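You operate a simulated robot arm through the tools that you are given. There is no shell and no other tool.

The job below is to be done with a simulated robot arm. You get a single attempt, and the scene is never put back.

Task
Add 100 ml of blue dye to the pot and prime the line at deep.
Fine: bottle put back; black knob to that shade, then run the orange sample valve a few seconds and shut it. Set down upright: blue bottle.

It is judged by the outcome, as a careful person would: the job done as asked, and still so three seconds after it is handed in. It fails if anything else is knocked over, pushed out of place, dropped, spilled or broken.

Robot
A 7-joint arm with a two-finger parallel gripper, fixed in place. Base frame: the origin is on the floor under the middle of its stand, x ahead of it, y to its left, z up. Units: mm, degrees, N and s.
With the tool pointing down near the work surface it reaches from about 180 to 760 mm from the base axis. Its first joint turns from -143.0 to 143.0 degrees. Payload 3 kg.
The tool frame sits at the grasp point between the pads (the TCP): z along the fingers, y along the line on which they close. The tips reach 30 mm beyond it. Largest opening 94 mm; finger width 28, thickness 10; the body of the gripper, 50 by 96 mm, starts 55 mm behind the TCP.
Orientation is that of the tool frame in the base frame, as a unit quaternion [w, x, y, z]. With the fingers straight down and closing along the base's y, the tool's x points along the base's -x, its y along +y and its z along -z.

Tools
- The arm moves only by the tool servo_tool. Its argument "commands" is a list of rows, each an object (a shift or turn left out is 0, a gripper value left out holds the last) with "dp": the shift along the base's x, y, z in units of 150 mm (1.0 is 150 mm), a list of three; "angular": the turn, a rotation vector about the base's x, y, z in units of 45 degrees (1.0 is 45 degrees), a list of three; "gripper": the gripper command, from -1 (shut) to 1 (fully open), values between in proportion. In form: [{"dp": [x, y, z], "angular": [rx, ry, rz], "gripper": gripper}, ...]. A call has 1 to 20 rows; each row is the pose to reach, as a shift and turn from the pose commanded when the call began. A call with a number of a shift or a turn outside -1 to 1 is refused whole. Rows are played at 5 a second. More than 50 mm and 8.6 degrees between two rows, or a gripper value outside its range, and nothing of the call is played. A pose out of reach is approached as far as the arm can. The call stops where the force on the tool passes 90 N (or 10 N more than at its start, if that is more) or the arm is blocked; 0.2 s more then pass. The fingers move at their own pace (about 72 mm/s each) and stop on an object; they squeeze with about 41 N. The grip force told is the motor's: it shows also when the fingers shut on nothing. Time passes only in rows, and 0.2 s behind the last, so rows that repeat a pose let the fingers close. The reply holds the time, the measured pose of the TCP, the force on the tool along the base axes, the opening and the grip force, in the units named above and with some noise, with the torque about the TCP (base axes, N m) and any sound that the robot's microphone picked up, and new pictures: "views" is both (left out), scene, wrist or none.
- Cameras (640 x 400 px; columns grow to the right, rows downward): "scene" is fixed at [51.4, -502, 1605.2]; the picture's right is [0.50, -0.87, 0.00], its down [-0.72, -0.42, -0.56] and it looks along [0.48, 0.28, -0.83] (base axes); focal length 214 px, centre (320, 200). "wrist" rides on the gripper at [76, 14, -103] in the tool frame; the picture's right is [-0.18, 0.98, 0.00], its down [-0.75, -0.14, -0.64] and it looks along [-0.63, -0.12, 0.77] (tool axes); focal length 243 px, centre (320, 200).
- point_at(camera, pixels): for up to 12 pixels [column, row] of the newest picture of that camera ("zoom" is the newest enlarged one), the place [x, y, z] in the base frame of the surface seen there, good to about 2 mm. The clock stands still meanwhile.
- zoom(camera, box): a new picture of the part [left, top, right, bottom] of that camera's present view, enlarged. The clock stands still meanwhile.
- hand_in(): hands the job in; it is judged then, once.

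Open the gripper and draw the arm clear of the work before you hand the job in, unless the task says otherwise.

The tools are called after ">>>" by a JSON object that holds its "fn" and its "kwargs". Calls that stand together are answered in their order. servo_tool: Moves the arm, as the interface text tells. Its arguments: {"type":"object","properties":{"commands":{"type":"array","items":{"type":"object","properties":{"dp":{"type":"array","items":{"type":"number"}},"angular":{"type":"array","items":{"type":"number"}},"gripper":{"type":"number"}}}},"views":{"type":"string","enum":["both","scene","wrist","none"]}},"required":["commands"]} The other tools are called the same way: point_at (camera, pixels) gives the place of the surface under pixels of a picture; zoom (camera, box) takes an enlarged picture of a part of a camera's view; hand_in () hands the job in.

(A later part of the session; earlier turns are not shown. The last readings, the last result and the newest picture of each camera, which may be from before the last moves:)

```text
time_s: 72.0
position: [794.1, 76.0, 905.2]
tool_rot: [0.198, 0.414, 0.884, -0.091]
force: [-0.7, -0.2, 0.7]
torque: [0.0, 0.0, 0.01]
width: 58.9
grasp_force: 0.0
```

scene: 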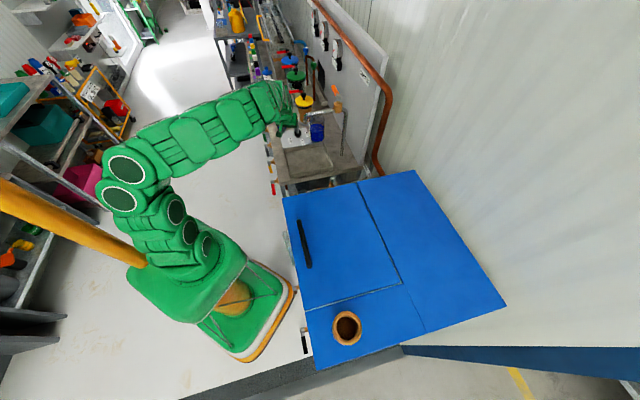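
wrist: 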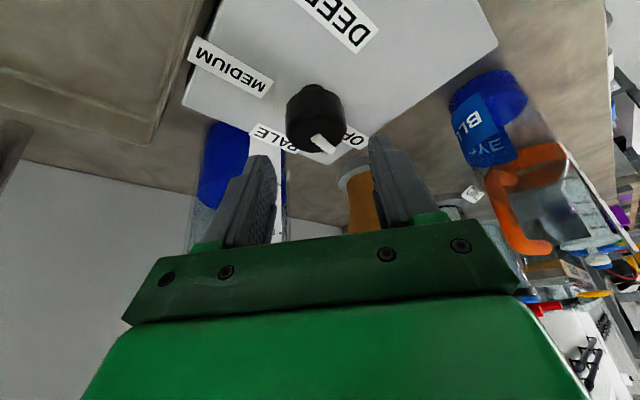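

-50° is fine too. I'll try -65° and beyond, still in the air.

>>> {"fn": "servo_tool", "kwargs": {"commands": [{"dp": [0.006, 0.003, 0], "angular": [0, 0, -0.16]}, {"dp": [0.012, 0.006, 0], "angular": [0, 0, -0.333]}, {"dp": [0.012, 0.006, 0], "angular": [0, 0, -0.333]}], "views": "scene"}}

```text
time_s: 72.8
position: [795.2, 77.7, 906.0]
tool_rot: [0.184, 0.526, 0.822, -0.116]
force: [-0.2, -0.6, -0.3]
torque: [0.04, 0.0, -0.03]
width: 58.6
grasp_force: 0.1
```

scene: 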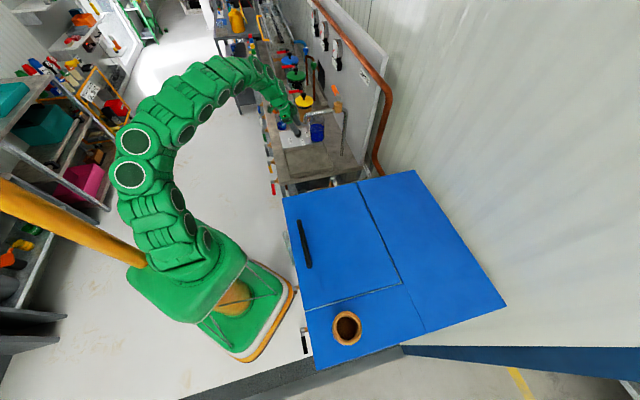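

-65° is easy and the arm looks relaxed. I'll keep testing: -80°.

>>> {"fn": "servo_tool", "kwargs": {"commands": [{"dp": [0.006, 0.002, 0], "angular": [0, 0, -0.16]}, {"dp": [0.012, 0.003, 0], "angular": [0, 0, -0.333]}, {"dp": [0.012, 0.003, 0], "angular": [0, 0, -0.333]}], "views": "none"}}

>>> {"fn": "servo_tool", "kwargs": {"commands": [{"dp": [0.006, 0.0, 0], "angular": [0, 0, -0.16]}, {"dp": [0.012, 0.0, 0], "angular": [0, 0, -0.333]}, {"dp": [0.012, 0.0, 0], "angular": [0, 0, -0.333]}], "views": "scene"}}

```text
time_s: 73.6
position: [798.2, 77.8, 906.3]
tool_rot: [0.167, 0.628, 0.747, -0.14]
force: [-0.3, -0.6, -0.6]
torque: [-0.01, 0.04, -0.01]
width: 58.7
grasp_force: 0.2
```

```text
time_s: 74.4
position: [800.1, 77.7, 905.9]
tool_rot: [0.148, 0.72, 0.658, -0.16]
force: [-0.7, 0.2, -0.4]
torque: [-0.03, -0.02, -0.01]
width: 58.7
grasp_force: 0.1
```

scene: 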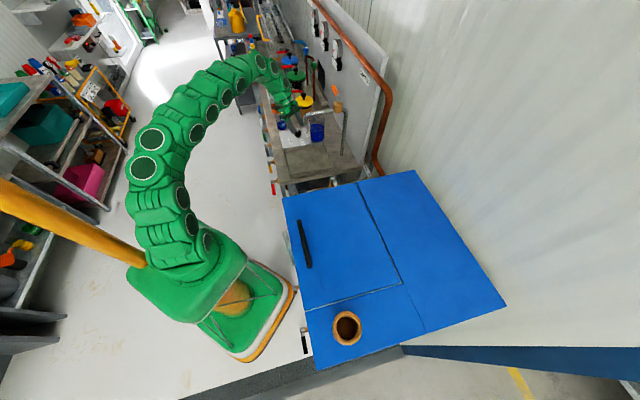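

-95° works as well. One more test step to about -112°.

>>> {"fn": "servo_tool", "kwargs": {"commands": [{"dp": [0.006, 0.0, 0], "angular": [0, 0, -0.18]}, {"dp": [0.014, -0.002, 0], "angular": [0, 0, -0.37]}, {"dp": [0.014, -0.002, 0], "angular": [0, 0, -0.37]}], "views": "both"}}

```text
time_s: 75.2
position: [802.0, 77.7, 906.2]
tool_rot: [0.123, 0.808, 0.548, -0.18]
force: [-1.0, 0.4, 0.6]
torque: [0.01, 0.05, 0.02]
width: 58.7
grasp_force: 0.2
```

scene: 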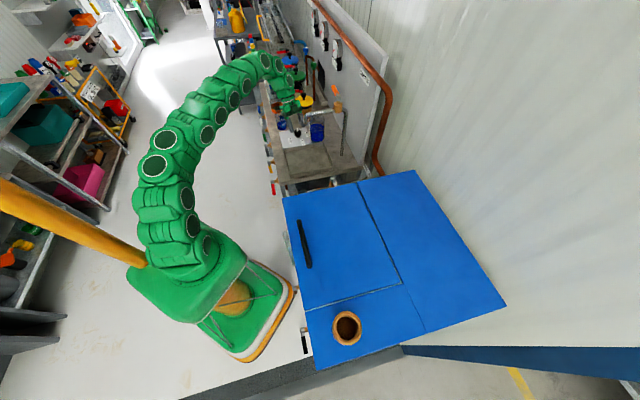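
wrist: 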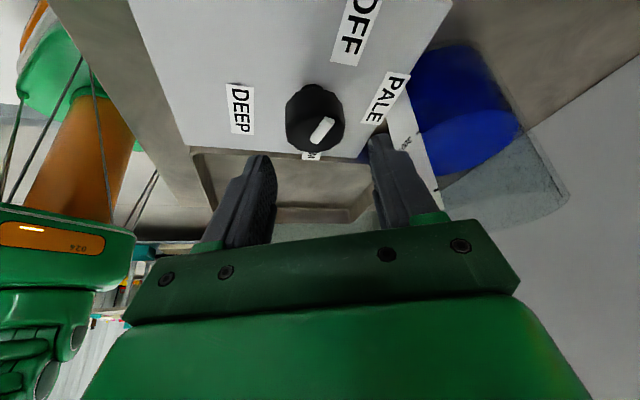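

The whole sweep from +5° to -112° is available, so two grips suffice. I'll rotate back to +5° at this height.

>>> {"fn": "servo_tool", "kwargs": {"commands": [{"dp": [-0.005, 0.001, 0], "angular": [0, 0, 0.16]}, {"dp": [-0.01, 0.002, 0], "angular": [0, 0, 0.33]}, {"dp": [-0.015, 0.002, 0], "angular": [0, 0, 0.5]}, {"dp": [-0.02, 0.002, 0], "angular": [0, 0, 0.67]}, {"dp": [-0.025, 0.001, 0], "angular": [0, 0, 0.83]}, {"dp": [-0.03, 0.0, 0], "angular": [0, 0, 1.0]}], "views": "none"}}

>>> {"fn": "servo_tool", "kwargs": {"commands": [{"dp": [-0.003, -0.004, 0], "angular": [0, 0, 0.16]}, {"dp": [-0.006, -0.008, 0], "angular": [0, 0, 0.33]}, {"dp": [-0.01, -0.012, 0], "angular": [0, 0, 0.5]}, {"dp": [-0.014, -0.016, 0], "angular": [0, 0, 0.67]}, {"dp": [-0.018, -0.02, 0], "angular": [0, 0, 0.83]}, {"dp": [-0.022, -0.024, 0], "angular": [0, 0, 1.0]}], "views": "none"}}

>>> {"fn": "servo_tool", "kwargs": {"commands": [{"dp": [0, -0.007, 0], "angular": [0, 0, 0.15]}, {"dp": [0.0, -0.013, 0], "angular": [0, 0, 0.3]}, {"dp": [0.0, -0.02, 0], "angular": [0, 0, 0.45]}, {"dp": [0.0, -0.026, 0], "angular": [0, 0, 0.6]}, {"dp": [0.0, -0.026, 0], "angular": [0, 0, 0.6]}], "views": "wrist"}}

```text
time_s: 76.6
position: [795.6, 76.7, 905.8]
tool_rot: [0.183, 0.537, 0.815, -0.119]
force: [0.0, 0.3, -0.3]
torque: [0.04, -0.01, -0.03]
width: 58.6
grasp_force: 0.1
```

```text
time_s: 78.0
position: [793.3, 71.9, 905.0]
tool_rot: [0.213, 0.183, 0.959, -0.041]
force: [-0.3, 0.1, 0.8]
torque: [0.0, -0.02, 0.01]
width: 58.8
grasp_force: 0.1
```

```text
time_s: 79.2
position: [794.3, 69.3, 906.2]
tool_rot: [0.218, -0.045, 0.975, 0.011]
force: [-1.6, 0.7, 0.1]
torque: [0.0, 0.02, -0.01]
width: 58.6
grasp_force: 0.1
```

wrist: 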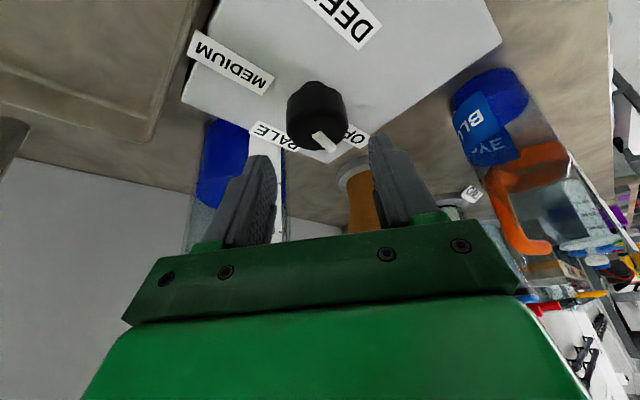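

Back at +5°. I'll lower the open fingers around the knob to TCP z≈870 (tips about 4 mm above the box top), watching force.

>>> {"fn": "servo_tool", "kwargs": {"commands": [{"dp": [-0.005, 0.001, -0.08]}, {"dp": [-0.01, 0.002, -0.16]}, {"dp": [-0.013, 0.003, -0.22]}, {"dp": [-0.013, 0.003, -0.24]}, {"dp": [-0.013, 0.003, -0.24]}], "views": "both"}}

>>> {"fn": "zoom", "kwargs": {"camera": "scene", "box": [275, 110, 325, 150]}}

```text
time_s: 80.4
position: [792.3, 70.3, 869.9]
tool_rot: [0.217, -0.046, 0.975, 0.011]
force: [-0.8, -0.5, 0.5]
torque: [0.01, 0.02, -0.02]
width: 58.9
grasp_force: 0.1
```

scene: 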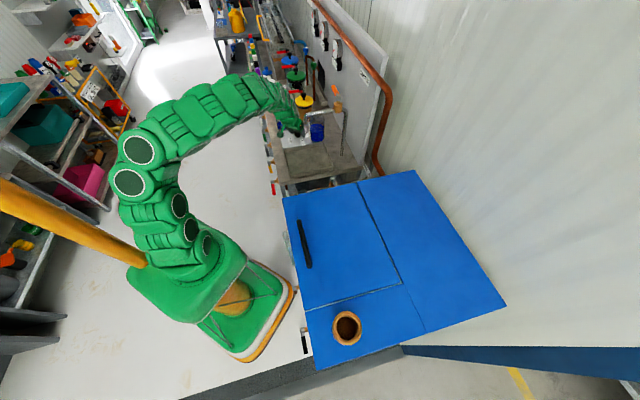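
wrist: 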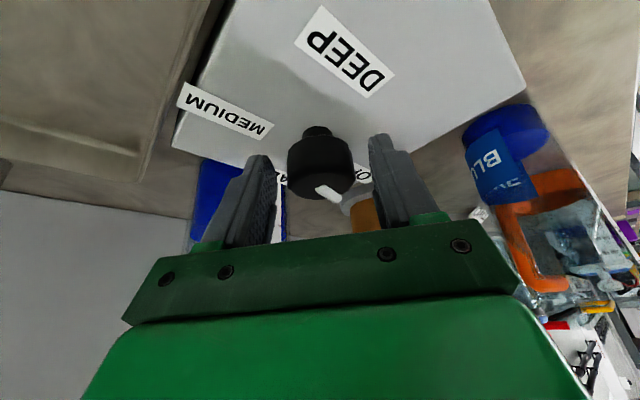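

```text
10.00 times, centred on (300, 130) of scene
```

zoom: 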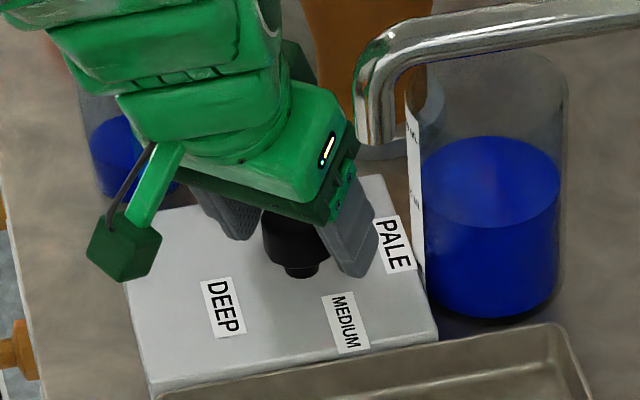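

The fingers straddle the knob with no contact. I'll close on it.

>>> {"fn": "servo_tool", "kwargs": {"commands": [{"gripper": -1}, {"gripper": -1}, {"gripper": -1}, {"gripper": -1}], "views": "wrist"}}

>>> {"fn": "zoom", "kwargs": {"camera": "scene", "box": [275, 110, 325, 150]}}

```text
time_s: 81.4
position: [792.7, 71.9, 868.9]
tool_rot: [0.218, -0.045, 0.975, 0.011]
force: [1.9, 1.4, -2.6]
torque: [0.06, -0.18, 0.0]
width: 37.5
grasp_force: 44.5
```

wrist: 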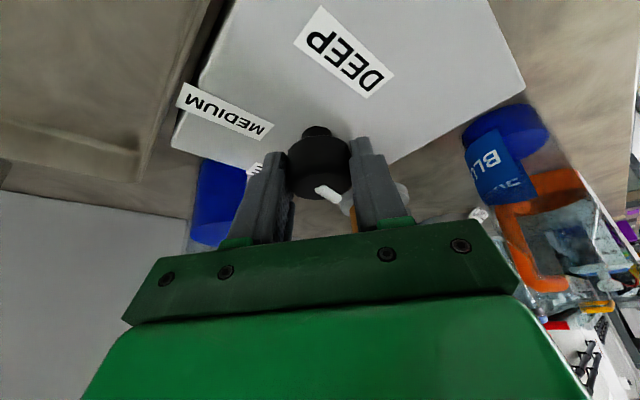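

```text
10.00 times, centred on (300, 130) of scene
```

zoom: 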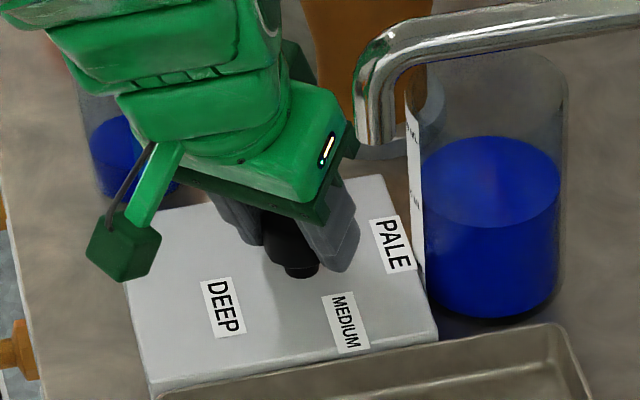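

Gripped at 37.5 mm. I'll turn it clockwise gently by 14° first and read the torque.

>>> {"fn": "servo_tool", "kwargs": {"commands": [{"dp": [0, 0.006, 0], "angular": [0, 0, -0.15]}, {"dp": [0.001, 0.012, 0], "angular": [0, 0, -0.3]}, {"dp": [0.001, 0.012, 0], "angular": [0, 0, -0.3]}], "views": "wrist"}}

>>> {"fn": "zoom", "kwargs": {"camera": "wrist", "box": [240, 90, 400, 230]}}

```text
time_s: 82.2
position: [792.9, 72.7, 868.7]
tool_rot: [0.216, 0.07, 0.974, -0.014]
force: [7.9, 5.8, -9.0]
torque: [0.0, 0.01, 0.05]
width: 37.4
grasp_force: 44.8
```

wrist: 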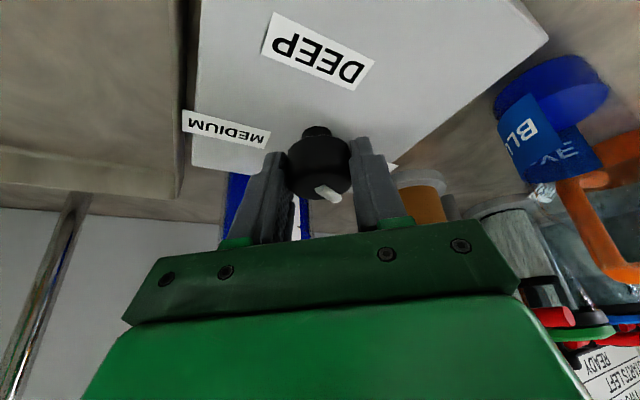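

```text
2.86 times, centred on (320, 160) of wrist
```

zoom: 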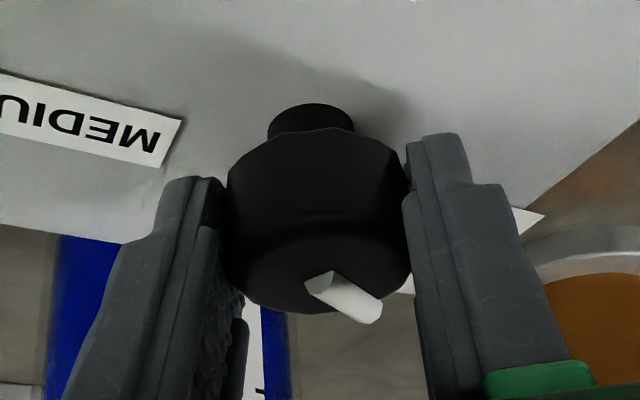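

The pointer keeps its place relative to the fingers, so the knob is turning with very low torque; the small side force suggests the axis is about 1 mm further out. I'll continue clockwise by 35° with a slight correction.

>>> {"fn": "servo_tool", "kwargs": {"commands": [{"dp": [0.006, 0.008, -0.004], "angular": [0, 0, -0.155]}, {"dp": [0.009, 0.014, -0.005], "angular": [0, 0, -0.31]}, {"dp": [0.012, 0.02, -0.005], "angular": [0, 0, -0.465]}, {"dp": [0.016, 0.025, -0.005], "angular": [0, 0, -0.62]}, {"dp": [0.019, 0.03, -0.005], "angular": [0, 0, -0.778]}, {"dp": [0.019, 0.03, -0.005], "angular": [0, 0, -0.778]}], "views": "wrist"}}

```text
time_s: 83.6
position: [795.2, 73.6, 868.8]
tool_rot: [0.203, 0.36, 0.907, -0.079]
force: [-10.5, -22.0, 1.2]
torque: [-0.47, 0.0, -0.15]
width: 37.5
grasp_force: 45.0
```

wrist: 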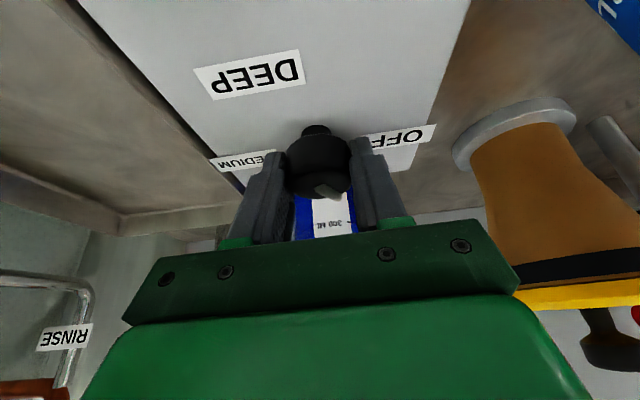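

Now the reading is (-10,-22) N: I over-corrected, so the axis lies nearer (about (797,72)). The pointer is still moving with the fingers. I'll continue 30° clockwise, nearly in place, easing back about 1.5 mm.

>>> {"fn": "servo_tool", "kwargs": {"commands": [{"dp": [-0.009, -0.01, 0], "angular": [0, 0, 0]}, {"dp": [-0.007, -0.008, 0], "angular": [0, 0, -0.15]}, {"dp": [-0.004, -0.006, 0], "angular": [0, 0, -0.3]}, {"dp": [-0.002, -0.005, 0], "angular": [0, 0, -0.45]}, {"dp": [0.0, -0.004, 0], "angular": [0, 0, -0.6]}, {"dp": [0.0, -0.004, 0], "angular": [0, 0, -0.667]}, {"dp": [0.0, -0.004, 0], "angular": [0, 0, -0.667]}], "views": "wrist"}}

```text
time_s: 85.2
position: [797.0, 77.0, 868.2]
tool_rot: [0.177, 0.582, 0.783, -0.129]
force: [71.7, 9.3, -8.1]
torque: [0.61, -1.48, 0.41]
width: 37.2
grasp_force: 45.1
```

wrist: 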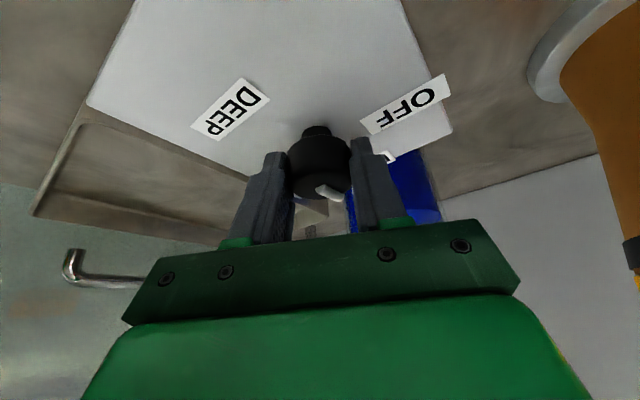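

The x force of 72 N shows the axis is about 2.5 mm further out in x than my command (knob axis ≈ (799.7,71)). I'll shift +2.5 mm in x without turning and check that the force drops.

>>> {"fn": "servo_tool", "kwargs": {"commands": [{"dp": [0.008, 0, 0]}, {"dp": [0.017, 0, 0]}, {"dp": [0.017, 0, 0]}], "views": "none"}}

```text
time_s: 86.0
position: [796.7, 76.7, 869.5]
tool_rot: [0.175, 0.582, 0.784, -0.129]
force: [8.1, 26.0, 27.6]
torque: [0.67, -0.26, 0.1]
width: 37.2
grasp_force: 45.2
```

The load dropped to about 8 N in x. I'll turn another 20° clockwise following the corrected axis.

>>> {"fn": "servo_tool", "kwargs": {"commands": [{"dp": [0.003, 0.003, 0.002], "angular": [0, 0, -0.11]}, {"dp": [0.006, 0.004, 0.003], "angular": [0, 0, -0.22]}, {"dp": [0.009, 0.004, 0.003], "angular": [0, 0, -0.33]}, {"dp": [0.012, 0.004, 0.003], "angular": [0, 0, -0.444]}, {"dp": [0.012, 0.004, 0.003], "angular": [0, 0, -0.444]}], "views": "wrist"}}

```text
time_s: 87.2
position: [798.3, 75.7, 870.0]
tool_rot: [0.15, 0.709, 0.67, -0.158]
force: [-0.7, 31.5, 13.4]
torque: [0.03, 0.08, -0.01]
width: 37.4
grasp_force: 45.1
```

wrist: 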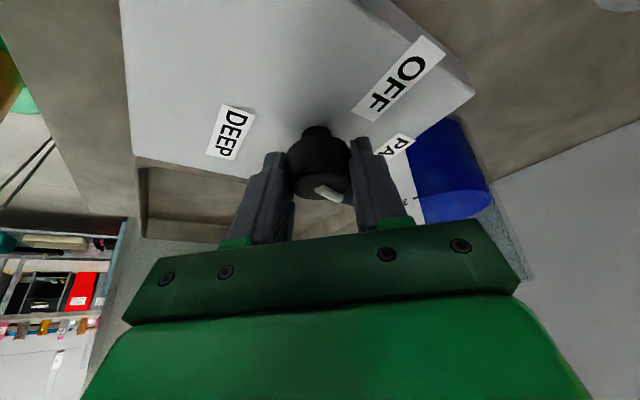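

Turning well, torque near zero. Another 20° to about -113°, easing +0.8 mm in y.

>>> {"fn": "servo_tool", "kwargs": {"commands": [{"dp": [0.003, 0.005, 0], "angular": [0, 0, -0.11]}, {"dp": [0.006, 0.006, 0], "angular": [0, 0, -0.22]}, {"dp": [0.009, 0.006, 0], "angular": [0, 0, -0.33]}, {"dp": [0.011, 0.005, 0], "angular": [0, 0, -0.444]}, {"dp": [0.011, 0.005, 0], "angular": [0, 0, -0.444]}], "views": "both"}}

>>> {"fn": "zoom", "kwargs": {"camera": "wrist", "box": [240, 90, 400, 230]}}

```text
time_s: 88.4
position: [800.3, 76.0, 869.0]
tool_rot: [0.119, 0.816, 0.536, -0.182]
force: [1.9, 7.1, -12.8]
torque: [0.17, -0.2, -0.01]
width: 37.4
grasp_force: 44.8
```

scene: 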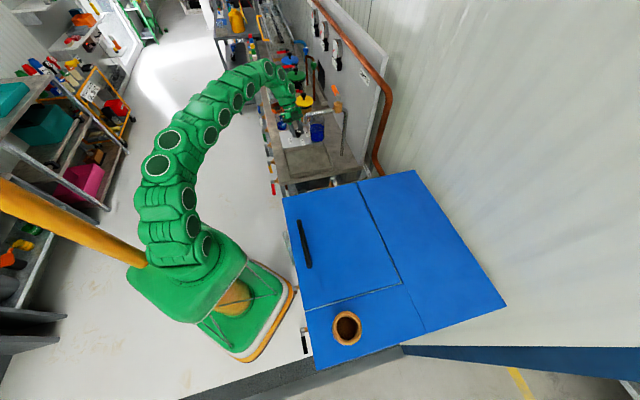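
wrist: 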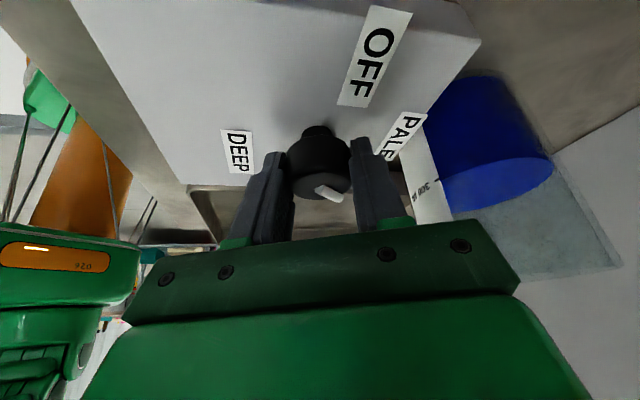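

```text
2.86 times, centred on (320, 160) of wrist
```

zoom: 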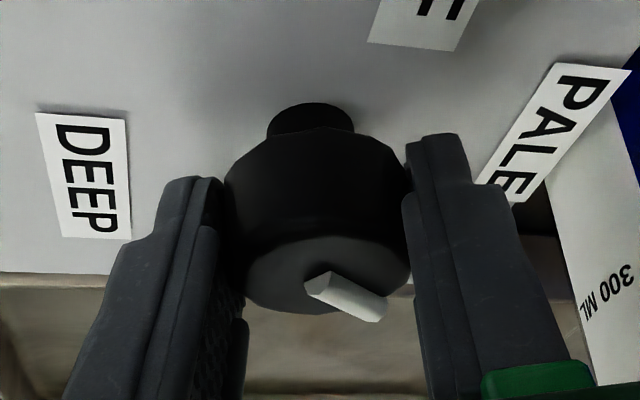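

The pointer has followed by about 118° (now near -85°, between PALE and MEDIUM). I'll open, lift off vertically and go back for the second grip.

>>> {"fn": "servo_tool", "kwargs": {"commands": [{"gripper": 0.25}, {"gripper": 0.25}, {"dp": [0, 0, 0.08], "gripper": 0.25}, {"dp": [0, 0, 0.17], "gripper": 0.25}, {"dp": [0, 0, 0.25], "gripper": 0.25}, {"dp": [0, 0, 0.25], "gripper": 0.25}], "views": "wrist"}}

>>> {"fn": "zoom", "kwargs": {"camera": "scene", "box": [275, 110, 325, 150]}}

```text
time_s: 89.8
position: [801.9, 77.1, 907.3]
tool_rot: [0.12, 0.815, 0.537, -0.181]
force: [0.3, -0.5, 0.2]
torque: [-0.01, 0.02, -0.01]
width: 58.9
grasp_force: 0.2
```

wrist: 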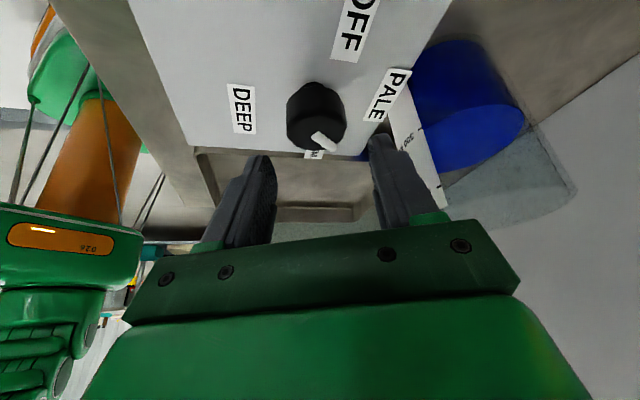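

```text
10.00 times, centred on (300, 130) of scene
```

zoom: 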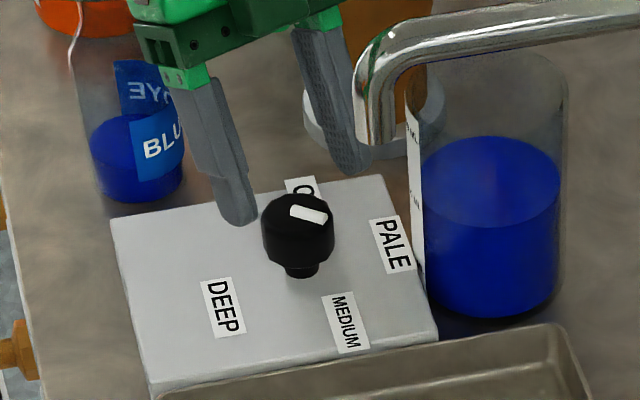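

The box and labels haven't moved and the pointer now sits between PALE and MEDIUM. I'll rotate the tool back to +5° above the knob.

>>> {"fn": "servo_tool", "kwargs": {"commands": [{"dp": [-0.005, 0.001, 0], "angular": [0, 0, 0.16]}, {"dp": [-0.01, 0.002, 0], "angular": [0, 0, 0.33]}, {"dp": [-0.015, 0.002, 0], "angular": [0, 0, 0.5]}, {"dp": [-0.02, 0.002, 0], "angular": [0, 0, 0.67]}, {"dp": [-0.025, 0.001, 0], "angular": [0, 0, 0.83]}, {"dp": [-0.03, 0.001, 0], "angular": [0, 0, 1.0]}], "views": "none"}}

>>> {"fn": "servo_tool", "kwargs": {"commands": [{"dp": [-0.003, -0.004, 0], "angular": [0, 0, 0.16]}, {"dp": [-0.006, -0.008, 0], "angular": [0, 0, 0.33]}, {"dp": [-0.01, -0.012, 0], "angular": [0, 0, 0.5]}, {"dp": [-0.014, -0.015, 0], "angular": [0, 0, 0.67]}, {"dp": [-0.018, -0.019, 0], "angular": [0, 0, 0.83]}, {"dp": [-0.022, -0.022, 0], "angular": [0, 0, 1.0]}], "views": "none"}}

>>> {"fn": "servo_tool", "kwargs": {"commands": [{"dp": [0, -0.005, 0], "angular": [0, 0, 0.16]}, {"dp": [-0.001, -0.01, 0], "angular": [0, 0, 0.32]}, {"dp": [-0.002, -0.015, 0], "angular": [0, 0, 0.48]}, {"dp": [-0.003, -0.019, 0], "angular": [0, 0, 0.622]}, {"dp": [-0.003, -0.019, 0], "angular": [0, 0, 0.622]}], "views": "both"}}

```text
time_s: 91.2
position: [796.6, 77.0, 907.6]
tool_rot: [0.181, 0.546, 0.809, -0.122]
force: [0.6, -0.3, 0.3]
torque: [0.02, 0.01, 0.0]
width: 58.7
grasp_force: 0.0
```

```text
time_s: 92.6
position: [794.1, 74.5, 907.3]
tool_rot: [0.213, 0.196, 0.956, -0.043]
force: [-0.2, 0.7, -0.5]
torque: [-0.02, -0.03, 0.04]
width: 58.9
grasp_force: 0.0
```

```text
time_s: 93.8
position: [793.6, 71.7, 906.5]
tool_rot: [0.218, -0.042, 0.975, 0.01]
force: [1.4, 0.0, 0.0]
torque: [-0.01, 0.01, -0.02]
width: 58.8
grasp_force: 0.1
```

scene: 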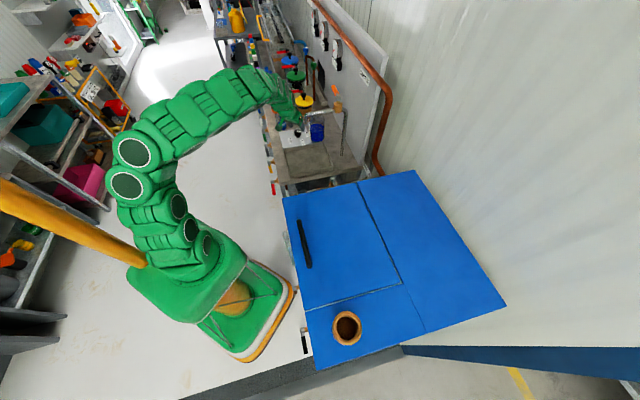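
wrist: 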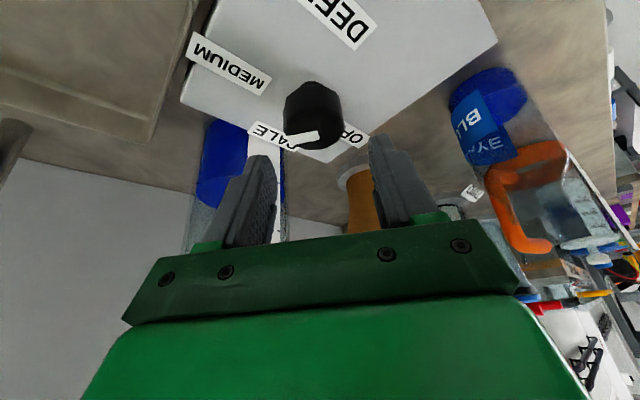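

Back at +5° above the knob; the white pointer now shows at (303,140). I'll zoom and measure its direction.

>>> {"fn": "zoom", "kwargs": {"camera": "wrist", "box": [270, 70, 360, 165]}}

>>> {"fn": "zoom", "kwargs": {"camera": "scene", "box": [290, 120, 310, 145]}}

```text
4.21 times, centred on (315, 118) of wrist
```

zoom: 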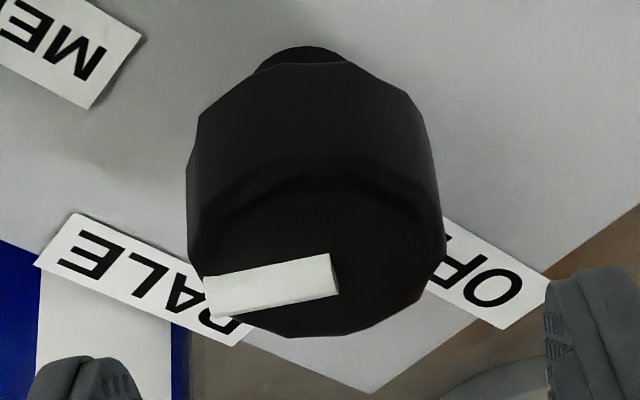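

```text
16.00 times, centred on (300, 132) of scene
```

zoom: 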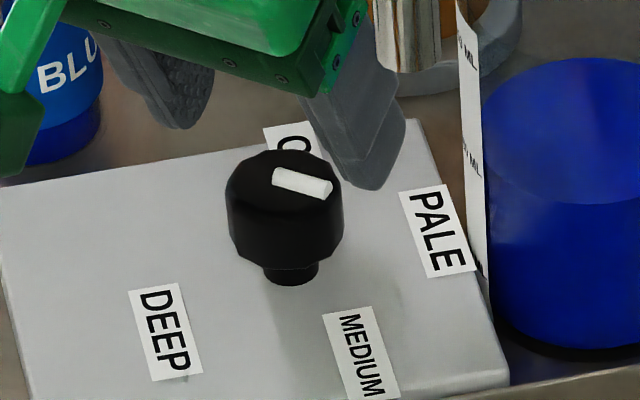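

I'll measure the pointer ends in this scene zoom: about (280,179) and (324,188), plus the labels.

>>> {"fn": "point_at", "kwargs": {"camera": "zoom", "pixels": [[280, 179], [324, 188], [300, 183], [284, 178], [318, 187], [434, 228], [361, 353], [165, 330], [290, 145], [250, 180], [285, 165], [300, 205]]}}

```text
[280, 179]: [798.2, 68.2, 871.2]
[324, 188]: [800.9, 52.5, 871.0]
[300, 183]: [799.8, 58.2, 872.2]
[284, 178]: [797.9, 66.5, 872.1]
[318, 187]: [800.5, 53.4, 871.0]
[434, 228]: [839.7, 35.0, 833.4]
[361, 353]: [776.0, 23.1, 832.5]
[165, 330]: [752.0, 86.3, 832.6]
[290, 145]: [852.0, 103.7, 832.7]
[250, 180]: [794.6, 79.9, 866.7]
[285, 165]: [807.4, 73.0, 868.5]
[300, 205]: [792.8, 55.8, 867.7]
```

The pointer now reads about -80 to -85°, and DEEP is at about -199°, so roughly 116° more. I'll lower for the second grip.

>>> {"fn": "servo_tool", "kwargs": {"commands": [{"dp": [0, 0, -0.08]}, {"dp": [0, 0, -0.16]}, {"dp": [0, 0, -0.22]}, {"dp": [0, 0, -0.243]}, {"dp": [0, 0, -0.243], "gripper": -1}, {"dp": [0, 0, -0.243], "gripper": -1}, {"dp": [0, 0, -0.243], "gripper": -1}, {"dp": [0, 0, -0.243], "gripper": -1}], "views": "wrist"}}

```text
time_s: 95.6
position: [793.3, 69.6, 869.8]
tool_rot: [0.216, -0.04, 0.975, 0.01]
force: [3.5, -14.3, -5.8]
torque: [-0.41, -0.07, -0.08]
width: 37.5
grasp_force: 45.3
```

wrist: 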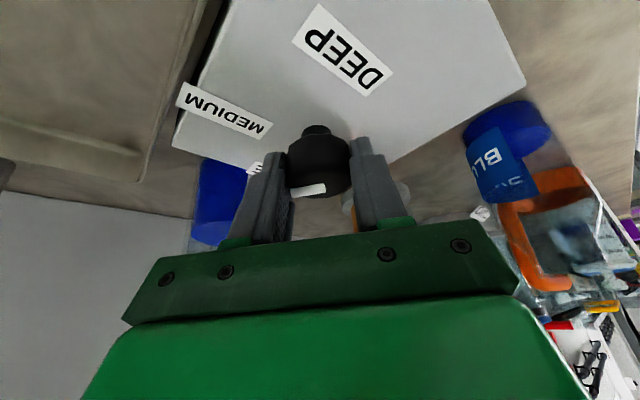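

Gripped again (37.5 mm). I'll turn 40° clockwise following the knob axis (799.6,70.5).

>>> {"fn": "servo_tool", "kwargs": {"commands": [{"dp": [0.001, -0.003, 0], "angular": [0, 0, -0.148]}, {"dp": [0.001, 0.001, 0], "angular": [0, 0, -0.296]}, {"dp": [0.002, 0.006, 0], "angular": [0, 0, -0.444]}, {"dp": [0.003, 0.01, 0], "angular": [0, 0, -0.593]}, {"dp": [0.005, 0.014, 0], "angular": [0, 0, -0.741]}, {"dp": [0.008, 0.018, 0], "angular": [0, 0, -0.889]}, {"dp": [0.008, 0.018, 0], "angular": [0, 0, -0.889]}], "views": "none"}}

```text
time_s: 97.2
position: [794.3, 73.3, 871.0]
tool_rot: [0.208, 0.297, 0.93, -0.066]
force: [4.9, 10.0, -5.8]
torque: [-0.08, -0.39, 0.06]
width: 37.3
grasp_force: 45.2
```

Forces are low. Another 40° clockwise.

>>> {"fn": "servo_tool", "kwargs": {"commands": [{"dp": [0.003, 0.004, 0], "angular": [0, 0, -0.148]}, {"dp": [0.006, 0.007, 0], "angular": [0, 0, -0.296]}, {"dp": [0.01, 0.01, 0], "angular": [0, 0, -0.444]}, {"dp": [0.014, 0.013, 0], "angular": [0, 0, -0.593]}, {"dp": [0.018, 0.015, 0], "angular": [0, 0, -0.741]}, {"dp": [0.022, 0.016, 0], "angular": [0, 0, -0.889]}, {"dp": [0.022, 0.016, 0], "angular": [0, 0, -0.889]}], "views": "wrist"}}

```text
time_s: 98.8
position: [798.2, 76.1, 870.0]
tool_rot: [0.173, 0.595, 0.773, -0.133]
force: [-8.1, 16.8, -15.7]
torque: [-0.26, 0.15, 0.0]
width: 37.6
grasp_force: 45.4
```

wrist: 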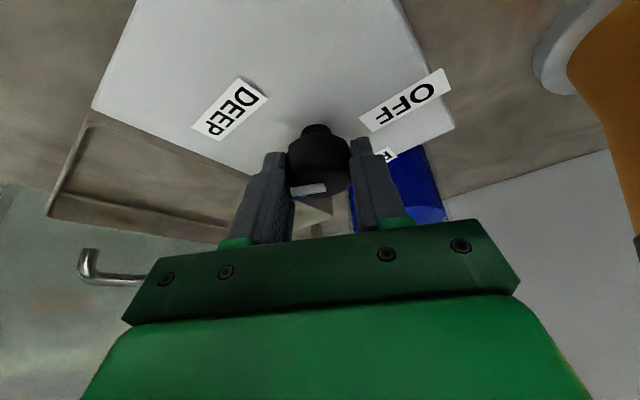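

80° done in this grip with small forces. Another 20°, reading the torque in case of an end stop.

>>> {"fn": "servo_tool", "kwargs": {"commands": [{"dp": [0.005, 0.002, 0], "angular": [0, 0, -0.148]}, {"dp": [0.009, 0.003, 0], "angular": [0, 0, -0.296]}, {"dp": [0.014, 0.003, 0], "angular": [0, 0, -0.444]}, {"dp": [0.014, 0.003, 0], "angular": [0, 0, -0.444]}], "views": "wrist"}}

>>> {"fn": "zoom", "kwargs": {"camera": "wrist", "box": [200, 80, 400, 230]}}

```text
time_s: 99.8
position: [798.4, 77.6, 871.0]
tool_rot: [0.148, 0.721, 0.657, -0.161]
force: [-16.2, 11.0, 0.7]
torque: [-0.68, 0.57, -0.11]
width: 37.4
grasp_force: 45.4
```

wrist: 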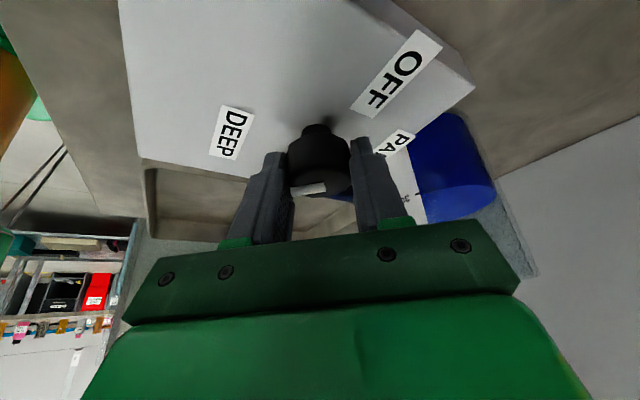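

```text
2.67 times, centred on (300, 155) of wrist
```

zoom: 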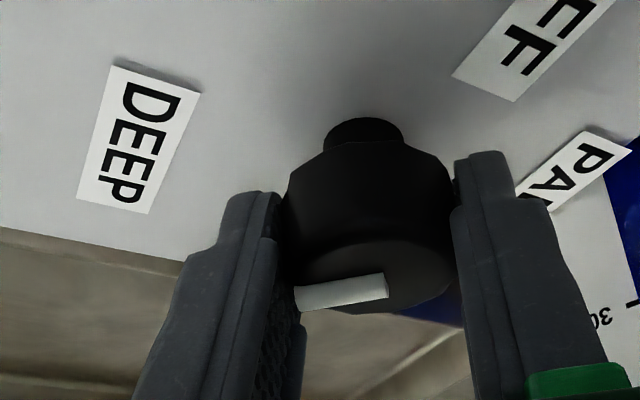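

The torque remains small. I'll measure the pointer's direction now to know how far to go.

>>> {"fn": "point_at", "kwargs": {"camera": "zoom", "pixels": [[310, 297], [380, 285], [340, 291], [325, 294], [370, 287], [400, 270], [140, 140]]}}

```text
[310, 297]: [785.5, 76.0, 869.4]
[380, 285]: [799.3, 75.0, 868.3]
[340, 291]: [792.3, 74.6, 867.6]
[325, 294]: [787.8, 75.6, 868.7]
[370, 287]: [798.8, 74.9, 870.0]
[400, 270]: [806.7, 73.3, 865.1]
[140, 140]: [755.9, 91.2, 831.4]
```

The pointer reads about -182°, so about 16° remain. I'll turn that much more.

>>> {"fn": "servo_tool", "kwargs": {"commands": [{"dp": [0.0, 0.0, 0], "angular": [0, 0, -0.12]}, {"dp": [0.003, -0.001, 0], "angular": [0, 0, -0.24]}, {"dp": [0.006, -0.002, 0], "angular": [0, 0, -0.355]}, {"dp": [0.006, -0.002, 0], "angular": [0, 0, -0.355]}], "views": "wrist"}}

>>> {"fn": "zoom", "kwargs": {"camera": "wrist", "box": [200, 80, 400, 230]}}

>>> {"fn": "point_at", "kwargs": {"camera": "zoom", "pixels": [[310, 297], [380, 285], [340, 291], [325, 294], [370, 287]]}}

```text
time_s: 100.8
position: [801.7, 77.6, 871.5]
tool_rot: [0.125, 0.805, 0.551, -0.178]
force: [6.3, 10.9, -14.3]
torque: [-0.21, -0.02, -0.02]
width: 37.2
grasp_force: 45.0
```

wrist: 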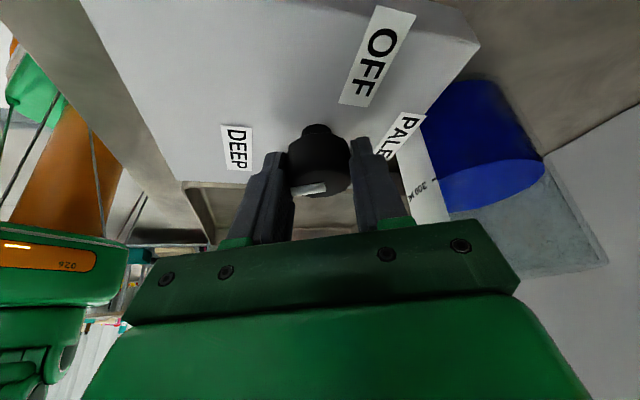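

```text
2.67 times, centred on (300, 155) of wrist
```

zoom: 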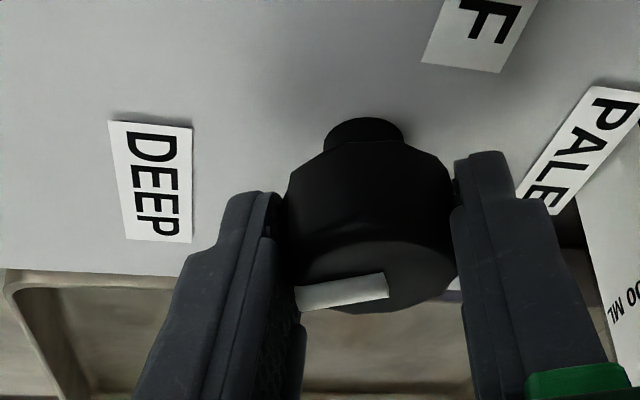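

```text
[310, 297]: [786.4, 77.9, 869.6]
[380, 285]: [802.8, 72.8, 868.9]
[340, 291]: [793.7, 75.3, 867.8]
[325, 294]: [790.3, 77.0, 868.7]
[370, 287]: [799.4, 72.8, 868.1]
```

The pointer now measures about -197°, essentially at DEEP (-199°), with little torque. I'll release and lift off, then check from above.

>>> {"fn": "servo_tool", "kwargs": {"commands": [{"gripper": 0.25}, {"gripper": 0.25}, {"dp": [0, 0, 0.08], "gripper": 0.25}, {"dp": [0, 0, 0.17], "gripper": 0.25}, {"dp": [0, 0, 0.3], "gripper": 0.25}, {"dp": [0, 0, 0.5], "gripper": 0.25}, {"dp": [0, 0, 0.5], "gripper": 0.25}], "views": "both"}}

>>> {"fn": "zoom", "kwargs": {"camera": "scene", "box": [290, 120, 310, 145]}}

>>> {"fn": "point_at", "kwargs": {"camera": "zoom", "pixels": [[285, 178], [270, 185], [250, 190], [240, 192], [260, 188], [165, 330], [285, 165], [310, 190]]}}

```text
time_s: 102.4
position: [800.7, 74.7, 946.0]
tool_rot: [0.123, 0.805, 0.551, -0.18]
force: [0.0, -0.7, 1.2]
torque: [0.05, -0.02, 0.01]
width: 59.1
grasp_force: 0.0
```

scene: 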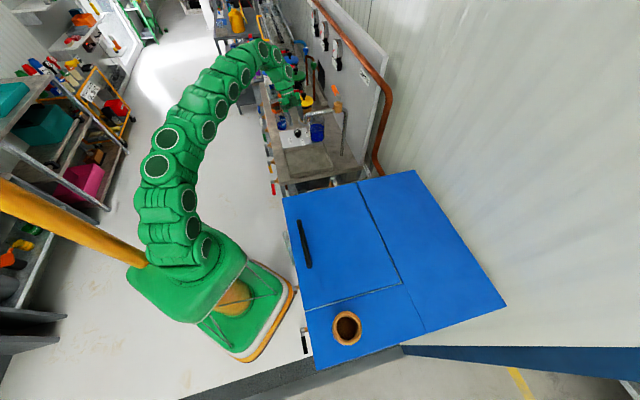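
wrist: 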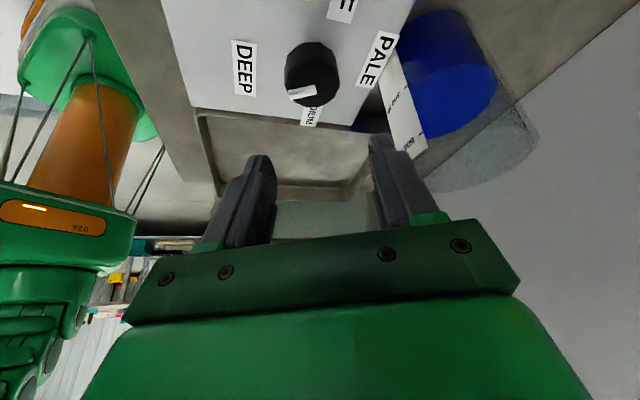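

```text
16.00 times, centred on (300, 132) of scene
```

zoom: 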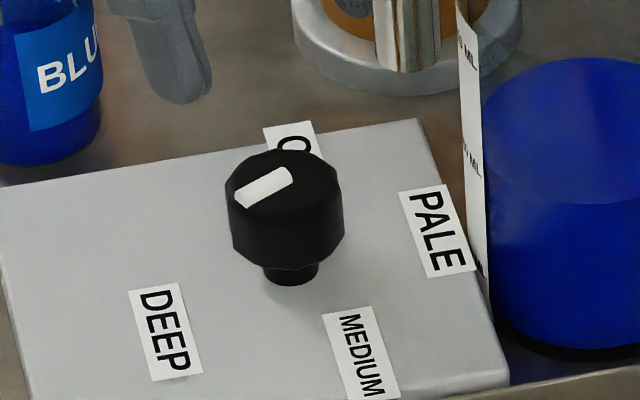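

```text
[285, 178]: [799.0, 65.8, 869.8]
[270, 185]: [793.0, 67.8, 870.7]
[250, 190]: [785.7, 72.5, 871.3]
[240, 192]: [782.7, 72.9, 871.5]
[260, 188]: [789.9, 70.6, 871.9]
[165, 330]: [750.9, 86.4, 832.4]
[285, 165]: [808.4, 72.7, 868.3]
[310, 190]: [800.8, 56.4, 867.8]
```

The pointer aims straight at the DEEP label in the scene view (from (285,178) to (240,192)). Next is the orange lever (stem ≈ (785,-162), lever tip ≈ (838,-105), z≈1136). First I rise and back off from the knob.

>>> {"fn": "servo_tool", "kwargs": {"commands": [{"dp": [-0.1, 0.05, 0.2]}, {"dp": [-0.2, 0.1, 0.4]}, {"dp": [-0.31, 0.14, 0.58]}, {"dp": [-0.42, 0.19, 0.7]}, {"dp": [-0.533, 0.235, 0.76]}, {"dp": [-0.533, 0.235, 0.76]}], "views": "scene"}}

>>> {"fn": "zoom", "kwargs": {"camera": "scene", "box": [265, 85, 345, 145]}}

```text
time_s: 103.8
position: [720.4, 111.8, 1060.8]
tool_rot: [0.124, 0.805, 0.551, -0.179]
force: [0.5, 0.4, 0.2]
torque: [0.01, 0.02, 0.01]
width: 59.0
grasp_force: 0.1
```

scene: 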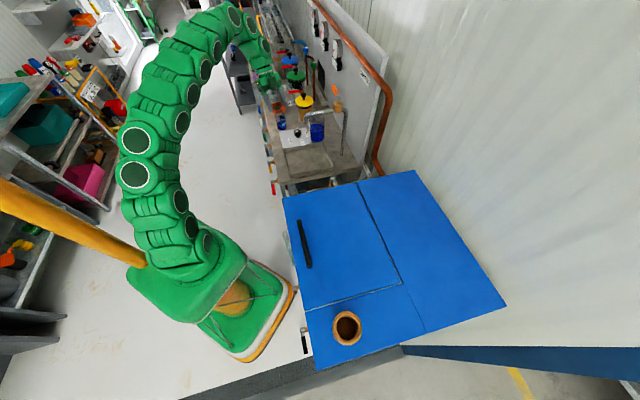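

```text
6.67 times, centred on (305, 115) of scene
```

zoom: 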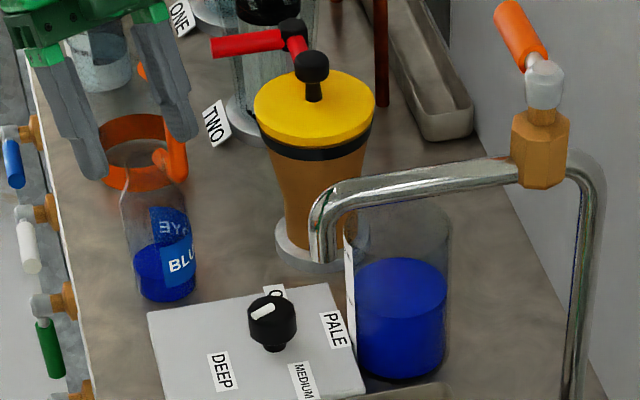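

Everything else is in place, and the knob points to DEEP. Now I turn the tool toward a near-horizontal pose with the fingers one above the other, half the rotation first.

>>> {"fn": "servo_tool", "kwargs": {"commands": [{"dp": [-0.04, -0.04, 0.07], "angular": [-0.049, -0.163, -0.008]}, {"dp": [-0.08, -0.08, 0.13], "angular": [-0.098, -0.325, -0.016]}, {"dp": [-0.12, -0.13, 0.2], "angular": [-0.148, -0.488, -0.024]}, {"dp": [-0.16, -0.17, 0.27], "angular": [-0.197, -0.651, -0.032]}, {"dp": [-0.2, -0.21, 0.33], "angular": [-0.246, -0.8135, -0.04]}, {"dp": [-0.2, -0.21, 0.33], "angular": [-0.246, -0.8135, -0.04]}], "views": "scene"}}

```text
time_s: 105.2
position: [691.6, 79.9, 1109.8]
tool_rot: [0.363, 0.814, 0.453, 0.029]
force: [-0.6, 0.5, 0.4]
torque: [-0.02, -0.03, 0.0]
width: 59.0
grasp_force: 0.1
```

scene: 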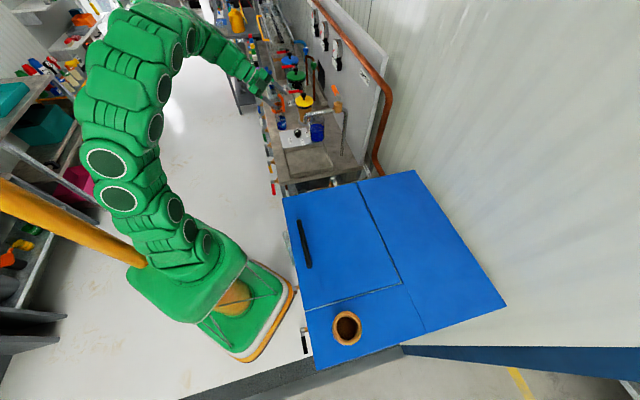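

Good; the second half of the rotation follows, rising to z≈1165.

>>> {"fn": "servo_tool", "kwargs": {"commands": [{"dp": [0.01, -0.03, 0.1], "angular": [-0.049, -0.163, -0.008]}, {"dp": [0.02, -0.08, 0.18], "angular": [-0.098, -0.325, -0.016]}, {"dp": [0.03, -0.14, 0.25], "angular": [-0.148, -0.488, -0.024]}, {"dp": [0.04, -0.2, 0.32], "angular": [-0.197, -0.651, -0.032]}, {"dp": [0.055, -0.26, 0.37], "angular": [-0.246, -0.8135, -0.04]}, {"dp": [0.055, -0.26, 0.37], "angular": [-0.246, -0.8135, -0.04]}], "views": "both"}}

```text
time_s: 106.6
position: [699.3, 42.5, 1165.0]
tool_rot: [0.562, 0.732, 0.304, 0.235]
force: [-1.4, 0.1, -0.6]
torque: [0.05, 0.0, -0.03]
width: 58.5
grasp_force: 0.1
```

scene: 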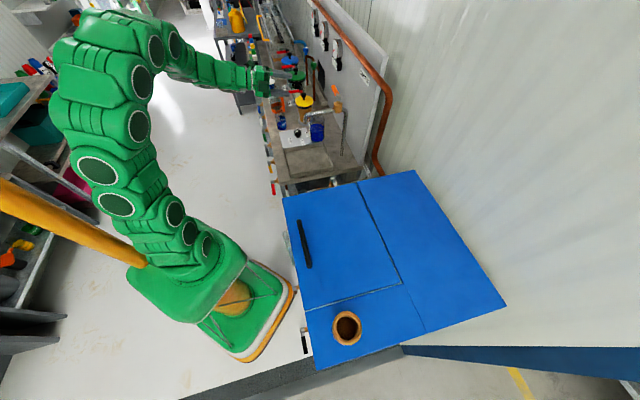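
wrist: 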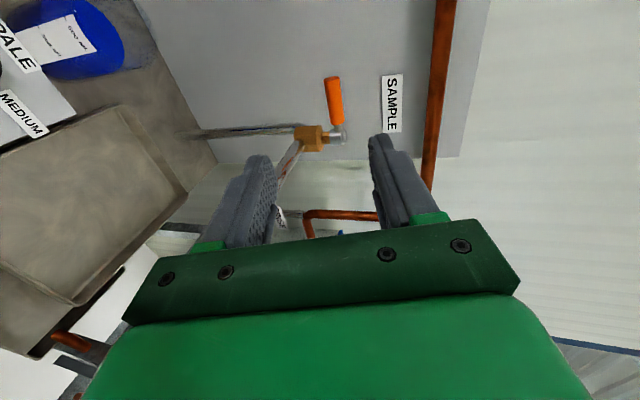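

The wrist view (rotated: right is up) shows the orange lever at (334,100), steel stem (338,130) and brass body (310,138). I'll zoom and measure them.

>>> {"fn": "zoom", "kwargs": {"camera": "wrist", "box": [280, 60, 380, 170]}}

>>> {"fn": "point_at", "kwargs": {"camera": "zoom", "pixels": [[340, 75], [350, 110], [360, 150], [365, 185], [375, 210], [395, 245], [380, 225], [370, 245], [330, 110], [372, 110], [290, 250], [345, 250]]}}

```text
3.64 times, centred on (330, 115) of wrist
```

zoom: 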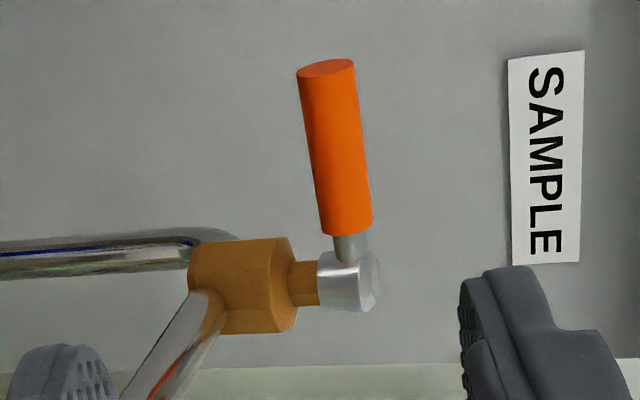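

```text
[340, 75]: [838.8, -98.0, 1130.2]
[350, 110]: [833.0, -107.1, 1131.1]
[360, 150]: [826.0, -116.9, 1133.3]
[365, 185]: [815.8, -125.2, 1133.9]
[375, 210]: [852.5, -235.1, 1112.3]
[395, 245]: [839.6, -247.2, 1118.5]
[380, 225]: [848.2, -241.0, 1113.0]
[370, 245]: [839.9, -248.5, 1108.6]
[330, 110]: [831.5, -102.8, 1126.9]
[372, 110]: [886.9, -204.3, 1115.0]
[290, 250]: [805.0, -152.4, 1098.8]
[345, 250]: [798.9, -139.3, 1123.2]
```

The lever axis lies at z≈1129, azimuth about 48°, tip ≈ (840,-97), stem ≈ (787,-161). I'll move to a pre-approach 90 mm short of a pinch point at about (828,-114,1129).

>>> {"fn": "servo_tool", "kwargs": {"commands": [{"dp": [0.11, -0.16, -0.02]}, {"dp": [0.22, -0.32, -0.04]}, {"dp": [0.34, -0.48, -0.065]}, {"dp": [0.45, -0.637, -0.087]}, {"dp": [0.45, -0.637, -0.087]}], "views": "both"}}

>>> {"fn": "zoom", "kwargs": {"camera": "wrist", "box": [240, 0, 420, 200]}}

```text
time_s: 107.8
position: [766.7, -54.8, 1151.0]
tool_rot: [0.562, 0.733, 0.304, 0.234]
force: [-0.4, 0.5, -0.3]
torque: [0.0, 0.04, 0.03]
width: 58.7
grasp_force: 0.1
```

scene: 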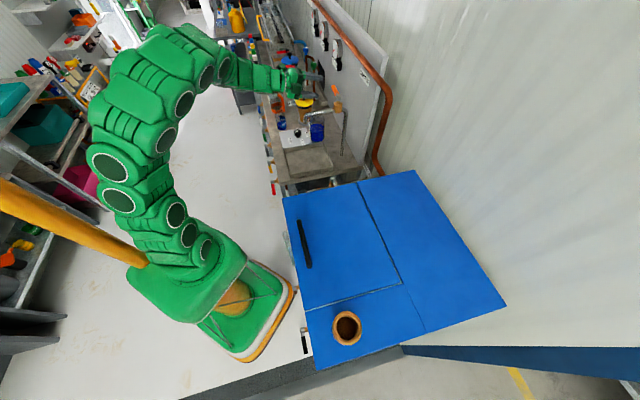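
wrist: 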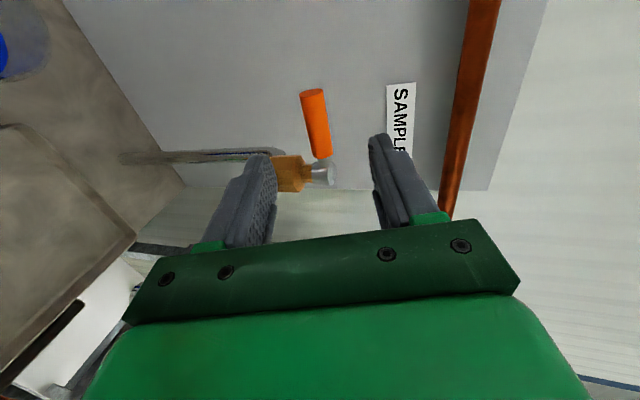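

```text
2.00 times, centred on (330, 100) of wrist
```

zoom: 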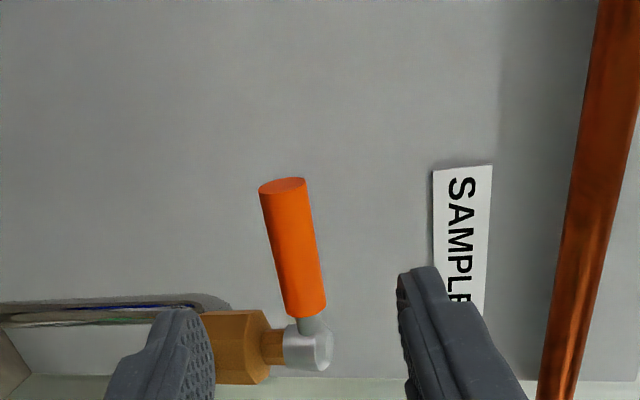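

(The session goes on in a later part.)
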